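You operate a simulated robot arm through the tools that you are given. There is no shell and no other tool. Be economical: measure what you need, move in short steps, check, and stop when the job is done.

You run a simulated robot arm. Do the job below in one go: nothing can be reset, and whatever is moved stays where it is left.

Task
Fetch the orange vase and stand it on top of the black photo album.

Only the result counts: the job must be done as asked and must still hold three seconds after the hand-in. Knocking over, shifting, dropping, spilling or breaking anything else fails it.

Robot
A 7-joint arm with a two-finger parallel gripper, fixed in place. Base frame: the origin is at the foot of the arm, x ahead of it, y to its left, z up; the work surface is at about z = 0. Units: m, rad, N and s.
With the tool pointing down near the work surface it reaches from about 0.24 to 0.62 m from the base axis. Its first joint turns from -1.152 to 1.152 rad. Payload 2.6 kg.
The tool frame sits at the grasp point between the pads (the TCP): z along the fingers, y along the line on which they close. The tips reach 0.03 m beyond it. The gripper opens to 0.094 m. The fingers are 0.028 m wide and 0.01 m thick; the gripper's body (0.05 by 0.096 m) begins 0.055 m behind the TCP.
Orientation is told as [roll, pitch, yaw] about the base's x, y, z axes, in that order, counted from this pose: with the fingers straight down and closing along the base's y, the tool's x points along the base's -x, its y along +y and its z along -z.

Tools
- The arm moves only by the tool move_arm. Its argument "plan" is a list of rows, each a list of 3 entries, a list of its own where there are three numbers: the closure, from 0 (fully open) to 1 (shut), then the shift along the base's x, y, z in m, then the turn about the base's z in rad. In form: [[claw, [x, y, z], twist], ...]. A call has 1 to 20 rows; each row shifts and turns the commanded pose from where the row before left it. A row lasts 0.2 s, in which the tool goes at most 0.05 m and 0.15 rad; a call with a longer step from one row to the next is refused whole, and so is a gripper value outside its range. Where a pose cannot be reached the arm comes as near as it can. A force on the tool above 40 N (or 10 N above the force at the start of the call, whichever is more), or a blocked arm, ends the call early, and 0.2 s more pass. The fingers move at their own pace (about 0.072 m/s each) and stop on an object; they squeeze with about 26 N. The grip force told is the motor's: it shows also when the fingers shut on nothing. Time passes only in rows, and 0.2 s behind the last, so rows that do not move let the fingers close. It gives the time, the measured TCP pose, the force on the tool (base axes), the opening and the grip force at its end, in the units of the frame above (readings bear some noise).
- Cameras (640 x 400 px; columns grow to the right, rows downward): "scene" is fixed at [0.0515, 0.4441, 0.5665]; the picture's right is [-0.60, -0.80, 0.00], its down [-0.44, 0.33, -0.83] and it looks along [0.66, -0.50, -0.55] (base axes); focal length 268 px, centre (320, 200). "wrist" rides on the gripper at [-0.037, 0, -0.058] in the tool frame; the picture's right is [0.00, -1.00, 0.00], its down [0.97, 0.00, -0.24] and it looks along [0.24, 0.00, 0.97] (tool axes); focal length 218 px, centre (320, 200).
- get_image(camera): a new picture of that camera. No time passes.
- measure_at(camera, pixels): for up to 12 pixels [column, row] of the newest picture of that camera ("zoom" is the newest enlarged one), the place [x, y, z] in the base frame of the surface seen there, good to about 0.003 m. No time passes.
- enlarge(camera, box): a new picture of the part [left, top, right, bottom] of that camera's present view, enlarged. No time passes.
- job_done(): hands the job in; it is judged then, once.

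Work in short steps. Measure before you move; look again where a grasp or a placing could have gone wrong, and mend it. You have 60 turns and 30 pictures in all, those below and enlarged ones among them. Open the gripper and draw the arm clear of the work before you hand the job in, unless the task says otherwise; then end with one line.

The tools are called after "Emit:" by a JSON object that holds its "api" and its "payload". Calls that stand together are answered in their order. move_arm: Moves the arm, as the interface text tells. Its arguments: {"type":"object","properties":{"plan":{"type":"array","items":{"type":"array"}}},"required":["plan"]} The other tools are called the same way: get_image (camera) takes a picture; measure_at (camera, pixels) gives the place of the surface under pixels of a picture; enlarge (camera, box) takes an enlarged picture of a part of a camera's view; job_done () hands the job in.

At the start:

```text
clock: 0.0
position: [0.3578, 0.0007, 0.3401]
orientation: [0.001, -0.001, -0.001]
force: [0.3, 0.5, 0.7]
finger_gap: 0.094
grasp_force: 0.0
```

scene: 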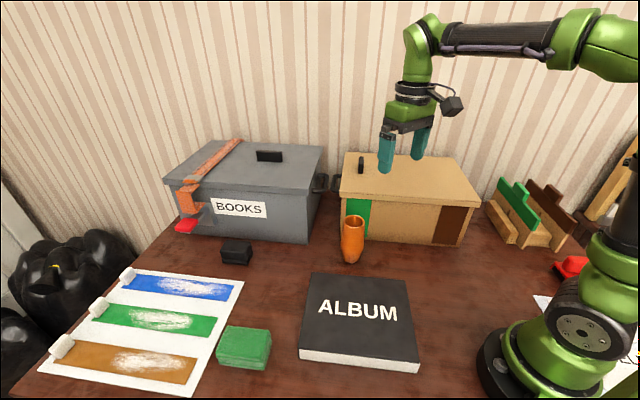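
wrist: 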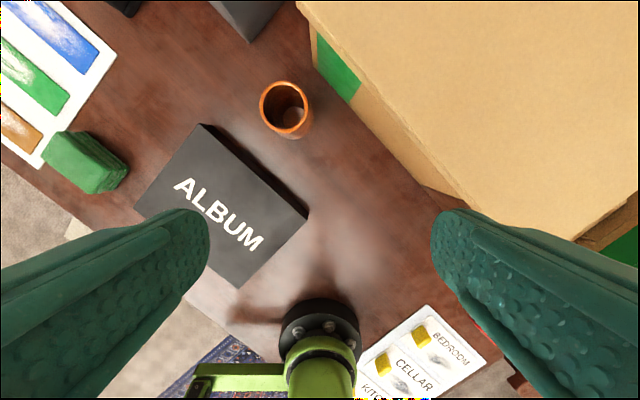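

The orange vase is at about scene (352,240) and the album at (360,320). I enlarge that area to measure both.

Emit:
{"api": "enlarge", "payload": {"camera": "scene", "box": [280, 190, 440, 390]}}

Emit:
{"api": "measure_at", "payload": {"camera": "scene", "pixels": [[353, 217], [343, 222], [363, 222], [352, 240], [351, 261], [313, 273], [406, 281], [417, 362], [301, 349], [358, 320], [345, 207], [300, 361]]}}

Emit:
{"api": "measure_at", "payload": {"camera": "wrist", "pixels": [[262, 100], [284, 82], [307, 100], [285, 134], [292, 115], [202, 126], [305, 215], [238, 285], [137, 207], [345, 100], [298, 3]]}}

```text
2.00 times, centred on (360, 290) of scene
```

zoom: 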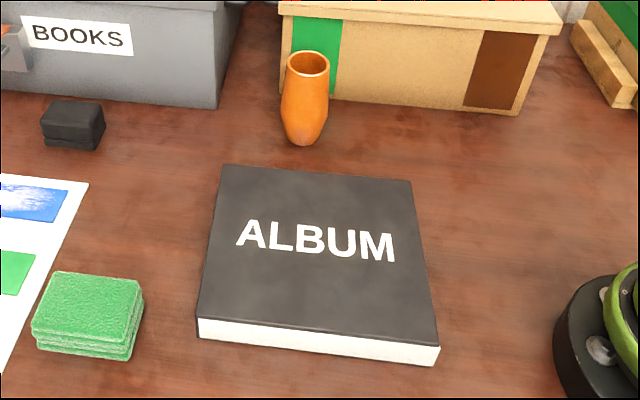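

```text
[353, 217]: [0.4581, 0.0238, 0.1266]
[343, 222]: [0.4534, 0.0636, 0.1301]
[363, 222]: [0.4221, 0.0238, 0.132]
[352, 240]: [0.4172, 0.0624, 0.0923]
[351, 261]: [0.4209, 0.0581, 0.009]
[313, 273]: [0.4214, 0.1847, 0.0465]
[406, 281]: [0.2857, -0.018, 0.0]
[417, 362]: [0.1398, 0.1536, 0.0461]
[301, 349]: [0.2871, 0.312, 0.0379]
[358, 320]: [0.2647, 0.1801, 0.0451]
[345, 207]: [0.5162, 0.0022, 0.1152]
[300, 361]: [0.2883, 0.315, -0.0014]
```

```text
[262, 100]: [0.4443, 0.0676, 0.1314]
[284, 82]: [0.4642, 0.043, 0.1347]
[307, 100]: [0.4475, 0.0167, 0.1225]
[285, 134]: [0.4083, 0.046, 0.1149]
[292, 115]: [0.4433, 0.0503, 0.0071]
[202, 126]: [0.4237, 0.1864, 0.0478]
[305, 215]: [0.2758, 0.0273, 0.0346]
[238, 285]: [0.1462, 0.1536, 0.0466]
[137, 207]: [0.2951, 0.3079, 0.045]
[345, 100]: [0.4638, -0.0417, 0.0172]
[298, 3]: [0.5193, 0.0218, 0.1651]
```

The vase is centred near (0.438, 0.042), about 0.13 tall, and the album top is at z≈0.046. The tan box stands close behind the vase, so I measure its lid edge and front face for clearance, along with the gripper's side bracket.

Emit:
{"api": "measure_at", "payload": {"camera": "wrist", "pixels": [[305, 5], [400, 80], [450, 125], [520, 185], [570, 232], [330, 75], [400, 150]]}}

Emit:
{"api": "measure_at", "payload": {"camera": "scene", "pixels": [[452, 105], [443, 90], [410, 118], [345, 192], [410, 198], [460, 203], [380, 236], [387, 165], [353, 230], [353, 250], [342, 235], [362, 235]]}}

Emit:
{"api": "enlarge", "payload": {"camera": "scene", "box": [312, 200, 392, 270]}}

```text
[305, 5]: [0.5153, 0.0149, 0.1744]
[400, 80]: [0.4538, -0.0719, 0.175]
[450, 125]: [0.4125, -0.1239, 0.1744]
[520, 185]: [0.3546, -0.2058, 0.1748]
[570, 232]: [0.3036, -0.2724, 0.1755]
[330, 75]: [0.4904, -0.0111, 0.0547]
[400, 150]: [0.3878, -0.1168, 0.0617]
```

```text
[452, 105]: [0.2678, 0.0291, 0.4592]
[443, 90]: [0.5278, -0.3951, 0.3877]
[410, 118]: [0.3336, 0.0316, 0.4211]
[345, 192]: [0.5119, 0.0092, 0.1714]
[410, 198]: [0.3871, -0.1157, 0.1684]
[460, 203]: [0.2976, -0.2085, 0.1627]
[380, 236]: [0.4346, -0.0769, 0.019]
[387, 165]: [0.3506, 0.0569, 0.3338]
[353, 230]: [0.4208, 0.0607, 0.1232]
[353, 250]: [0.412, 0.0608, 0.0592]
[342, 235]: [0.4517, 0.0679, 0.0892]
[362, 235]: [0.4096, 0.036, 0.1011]
```

```text
5.71 times, centred on (352, 235) of scene
```

zoom: 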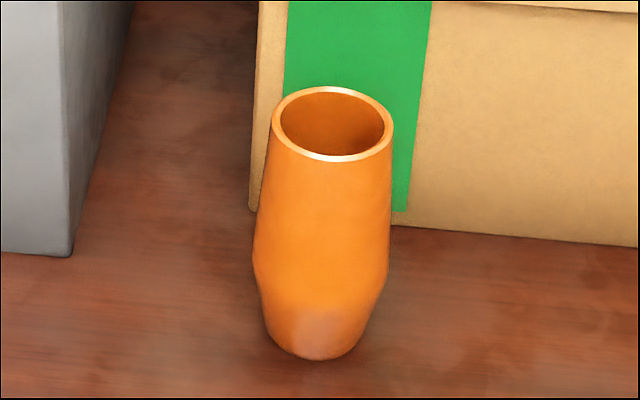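

The box face is about 0.075 m from the vase axis, so there is room to come straight down with the fingers closing along y. First I move above the vase and check the alignment.

Emit:
{"api": "move_arm", "payload": {"plan": [[0, [0.0267, 0.0138, -0.03], 0], [0, [0.0267, 0.0138, -0.03], 0], [0, [0.0267, 0.0138, -0.03], 0], [0, [0, 0, 0], 0]]}}

Emit:
{"api": "get_image", "payload": {"camera": "wrist"}}

```text
clock: 1.0
position: [0.4386, 0.0427, 0.251]
orientation: [0.001, -0.001, 0.0]
force: [0.0, -0.2, 0.8]
finger_gap: 0.0939
grasp_force: 0.0
```

```text
25 pictures are left
```

wrist: 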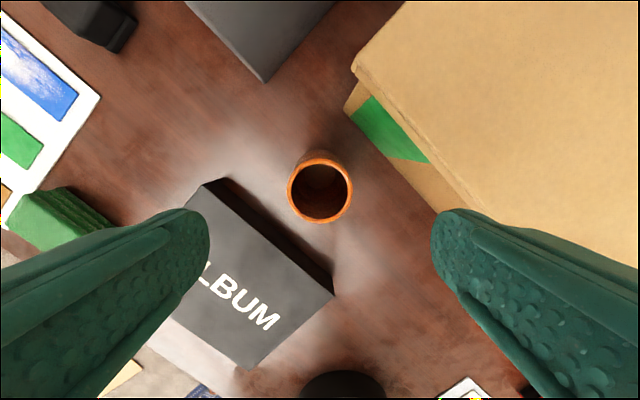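

The rim centre is at wrist (320,190), which corresponds to about x=0.440, y=0.043, so it is aligned. I descend to z≈0.092, still open.

Emit:
{"api": "move_arm", "payload": {"plan": [[0, [0.001, 0, -0.04], 0], [0, [0, 0, -0.04], 0], [0, [0, 0, -0.04], 0], [0, [0, 0, -0.039], 0], [0, [0, 0, 0], 0]]}}

Emit:
{"api": "get_image", "payload": {"camera": "scene"}}

```text
clock: 2.2
position: [0.4388, 0.0424, 0.0917]
orientation: [-0.001, 0.0, -0.002]
force: [0.7, -0.3, 0.8]
finger_gap: 0.0941
grasp_force: 0.0
```

```text
24 pictures are left
```

scene: 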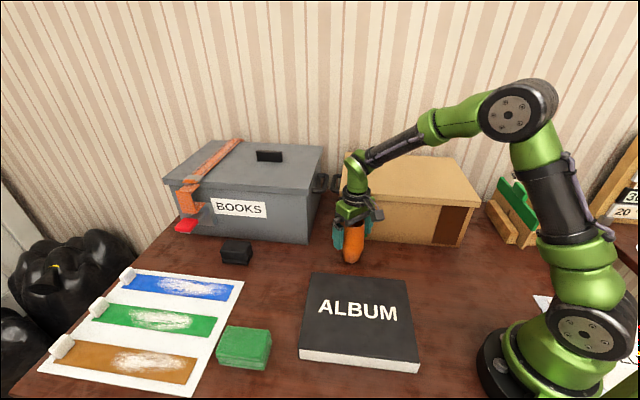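

The fingers straddle the vase and nothing has been touched. I close the gripper and let it settle.

Emit:
{"api": "move_arm", "payload": {"plan": [[0.4, [0, 0, 0], 0], [0.7, [0, 0, 0], 0], [1, [0, 0, 0], 0], [1, [0, 0, 0], 0], [1, [0, 0, 0], 0]]}}

```text
clock: 3.4
position: [0.4395, 0.0414, 0.0931]
orientation: [-0.001, 0.001, 0.001]
force: [-0.2, 0.7, -0.6]
finger_gap: 0.0614
grasp_force: 25.8
```

The grip stopped at 0.061 m with 25.8 N, so the vase is held. I lift it gently by 0.09 m and look.

Emit:
{"api": "move_arm", "payload": {"plan": [[1, [0, 0, 0.015], 0], [1, [0, 0, 0.025], 0], [1, [0, 0, 0.025], 0], [1, [0, 0, 0.025], 0], [1, [0, 0, 0], 0]]}}

Emit:
{"api": "enlarge", "payload": {"camera": "scene", "box": [280, 120, 440, 280]}}

Emit:
{"api": "get_image", "payload": {"camera": "wrist"}}

```text
clock: 4.6
position: [0.4395, 0.0434, 0.1796]
orientation: [0.0, -0.001, 0.0]
force: [0.3, 0.3, -2.1]
finger_gap: 0.0614
grasp_force: 25.5
```

```text
2.50 times, centred on (360, 200) of scene
```

zoom: 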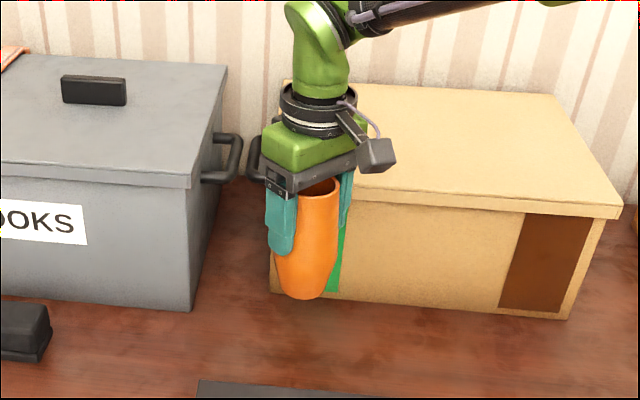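

```text
22 pictures are left
```

wrist: 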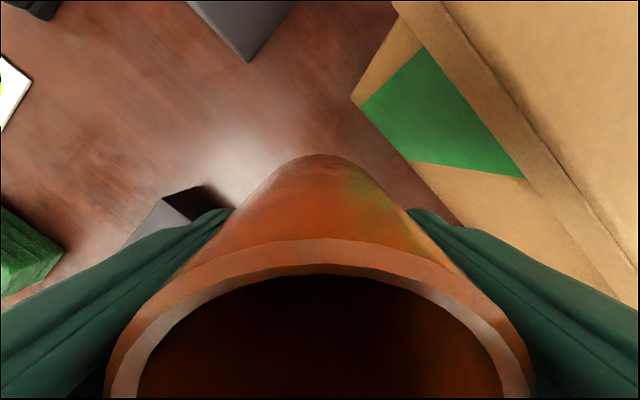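

The vase hangs upright and didn't slip, with its bottom at about z=0.087. I carry it to above the album centre (0.282, 0.168).

Emit:
{"api": "move_arm", "payload": {"plan": [[1, [-0.0125, 0.01, 0.005], 0], [1, [-0.0225, 0.018, 0.005], 0], [1, [-0.0225, 0.018, 0], 0], [1, [-0.0225, 0.018, 0], 0], [1, [-0.0225, 0.018, 0], 0], [1, [-0.0225, 0.018, 0], 0], [1, [-0.02, 0.015, 0], 0], [1, [-0.0125, 0.01, 0], 0], [1, [0, 0, 0], 0]]}}

Emit:
{"api": "enlarge", "payload": {"camera": "scene", "box": [260, 190, 460, 390]}}

```text
clock: 6.6
position: [0.2802, 0.1681, 0.1928]
orientation: [0.002, -0.001, 0.0]
force: [0.4, 0.6, -2.5]
finger_gap: 0.0615
grasp_force: 26.8
```

```text
2.00 times, centred on (360, 290) of scene
```

zoom: 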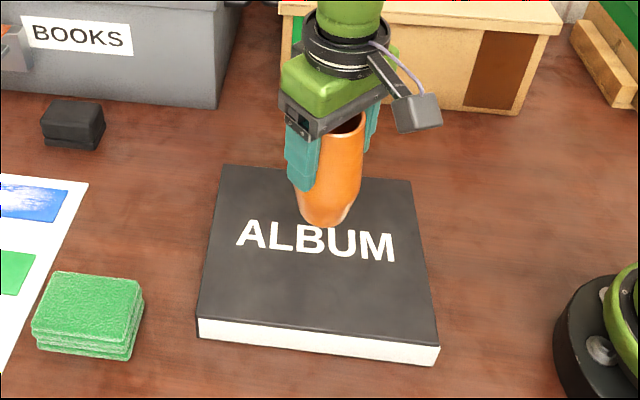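

The vase is centred over the album. Contact should come at TCP z≈0.139, so I lower to 0.143 and then continue in small steps.

Emit:
{"api": "move_arm", "payload": {"plan": [[1, [0, 0, -0.02], 0], [1, [0, 0, -0.02], 0], [1, [0, 0, -0.008], 0], [1, [0, 0, -0.002], 0], [1, [0, 0, 0], 0]]}}

Emit:
{"api": "enlarge", "payload": {"camera": "scene", "box": [310, 240, 390, 340]}}

```text
clock: 7.8
position: [0.2816, 0.1674, 0.1415]
orientation: [0.001, 0.0, 0.0]
force: [-0.2, 0.9, -1.6]
finger_gap: 0.0614
grasp_force: 26.1
```

```text
4.00 times, centred on (350, 290) of scene
```

zoom: 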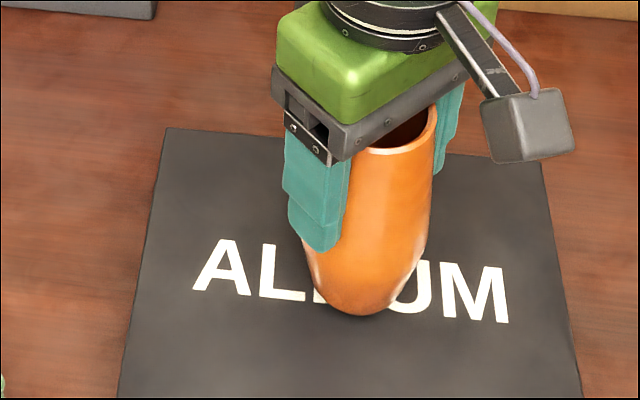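

The force is still about -2, so it isn't touching yet. I go down in 1 mm steps and watch the force.

Emit:
{"api": "move_arm", "payload": {"plan": [[1, [0, 0, -0.001], 0], [1, [0, 0, -0.001], 0], [1, [0, 0, 0], 0]]}}

```text
clock: 8.6
position: [0.2817, 0.1673, 0.1395]
orientation: [0.0, 0.0, 0.0]
force: [-0.4, -0.7, -2.3]
finger_gap: 0.0611
grasp_force: 25.9
```

Still no contact, so I continue down in small steps.

Emit:
{"api": "move_arm", "payload": {"plan": [[1, [0, 0, -0.001], 0], [1, [0, 0, -0.001], 0], [1, [0, 0, 0], 0]]}}

```text
clock: 9.4
position: [0.2814, 0.1667, 0.1355]
orientation: [0.0, 0.001, -0.001]
force: [-0.5, 0.6, 1.8]
finger_gap: 0.0612
grasp_force: 25.9
```

The vertical force has gone from about -2 to +1.8 N, so contact has begun. I take one more 1 mm step to confirm it.

Emit:
{"api": "move_arm", "payload": {"plan": [[1, [0, 0, -0.001], 0], [1, [0, 0, 0], 0]]}}

```text
clock: 10.0
position: [0.2821, 0.1668, 0.1351]
orientation: [0.0, -0.004, 0.0]
force: [-4.3, -5.9, 21.8]
finger_gap: 0.0615
grasp_force: 26.3
```

The vase is firmly seated at 21.8 N. I back off 1 mm to relieve the pressure and then open slowly.

Emit:
{"api": "move_arm", "payload": {"plan": [[1, [0, 0, 0.001], 0], [1, [0, 0, 0], 0]]}}

Emit:
{"api": "move_arm", "payload": {"plan": [[0.3, [0, 0, 0], 0], [0.2, [0, 0, 0], 0], [0.1, [0, 0, 0], 0], [0, [0, 0, 0], 0], [0, [0, 0, 0], 0]]}}

Emit:
{"api": "get_image", "payload": {"camera": "wrist"}}

Emit:
{"api": "enlarge", "payload": {"camera": "scene", "box": [310, 240, 390, 340]}}

```text
clock: 10.6
position: [0.2822, 0.167, 0.1371]
orientation: [-0.001, 0.001, 0.001]
force: [2.0, 0.4, 3.7]
finger_gap: 0.0612
grasp_force: 26.1
```

```text
clock: 11.8
position: [0.2811, 0.168, 0.1369]
orientation: [0.001, -0.001, -0.001]
force: [0.3, 0.5, 0.5]
finger_gap: 0.0941
grasp_force: 0.1
```

```text
19 pictures are left
```

wrist: 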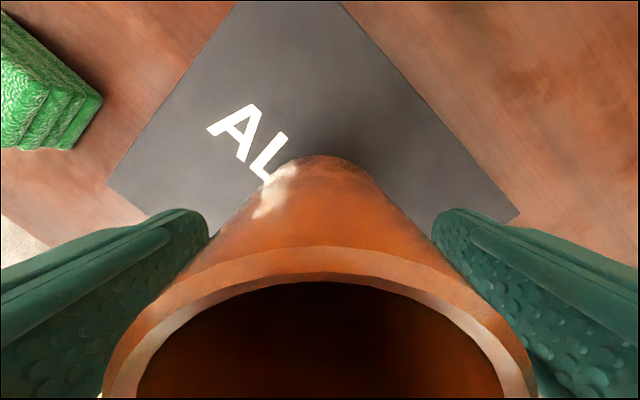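

```text
4.00 times, centred on (350, 290) of scene
```

zoom: 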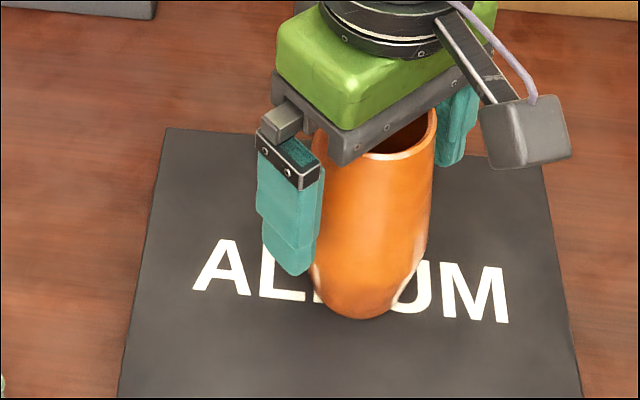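

The gripper is open and the vase stands centred between the fingers. I raise the arm straight up and check the result.

Emit:
{"api": "move_arm", "payload": {"plan": [[0, [0, 0, 0.02], 0], [0, [0, 0, 0.03], 0], [0, [0, 0, 0.04], 0], [0, [0, 0, 0.04], 0], [0, [0, 0, 0.04], 0], [0, [0.02, -0.03, 0.02], 0], [0, [0.02, -0.04, 0], 0], [0, [0.02, -0.04, 0], 0], [0, [0, -0.04, 0], 0], [0, [0, 0, 0], 0]]}}

Emit:
{"api": "get_image", "payload": {"camera": "scene"}}

```text
clock: 14.0
position: [0.3424, 0.0157, 0.3266]
orientation: [-0.001, 0.0, 0.002]
force: [-0.5, 0.5, -0.3]
finger_gap: 0.0942
grasp_force: 0.1
```

```text
17 pictures are left
```

scene: 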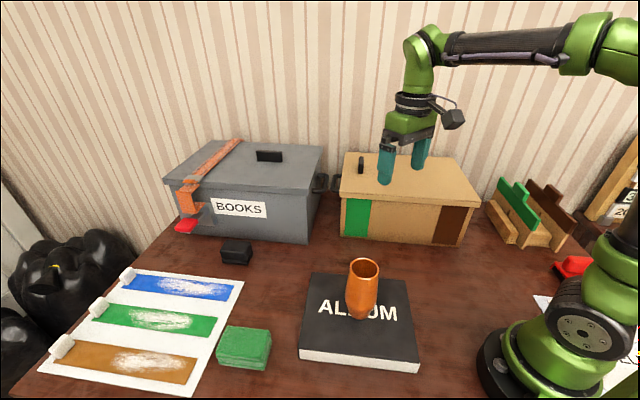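

The vase stands upright on the album at (362,290), everything else is where it was, and the arm is clear. I hand the job in.

Emit:
{"api": "job_done", "payload": {}}

```text
The job is handed in.
```

The orange vase is standing upright near the middle of the black photo album; nothing else appears to have moved, and the arm is clear with its gripper open.
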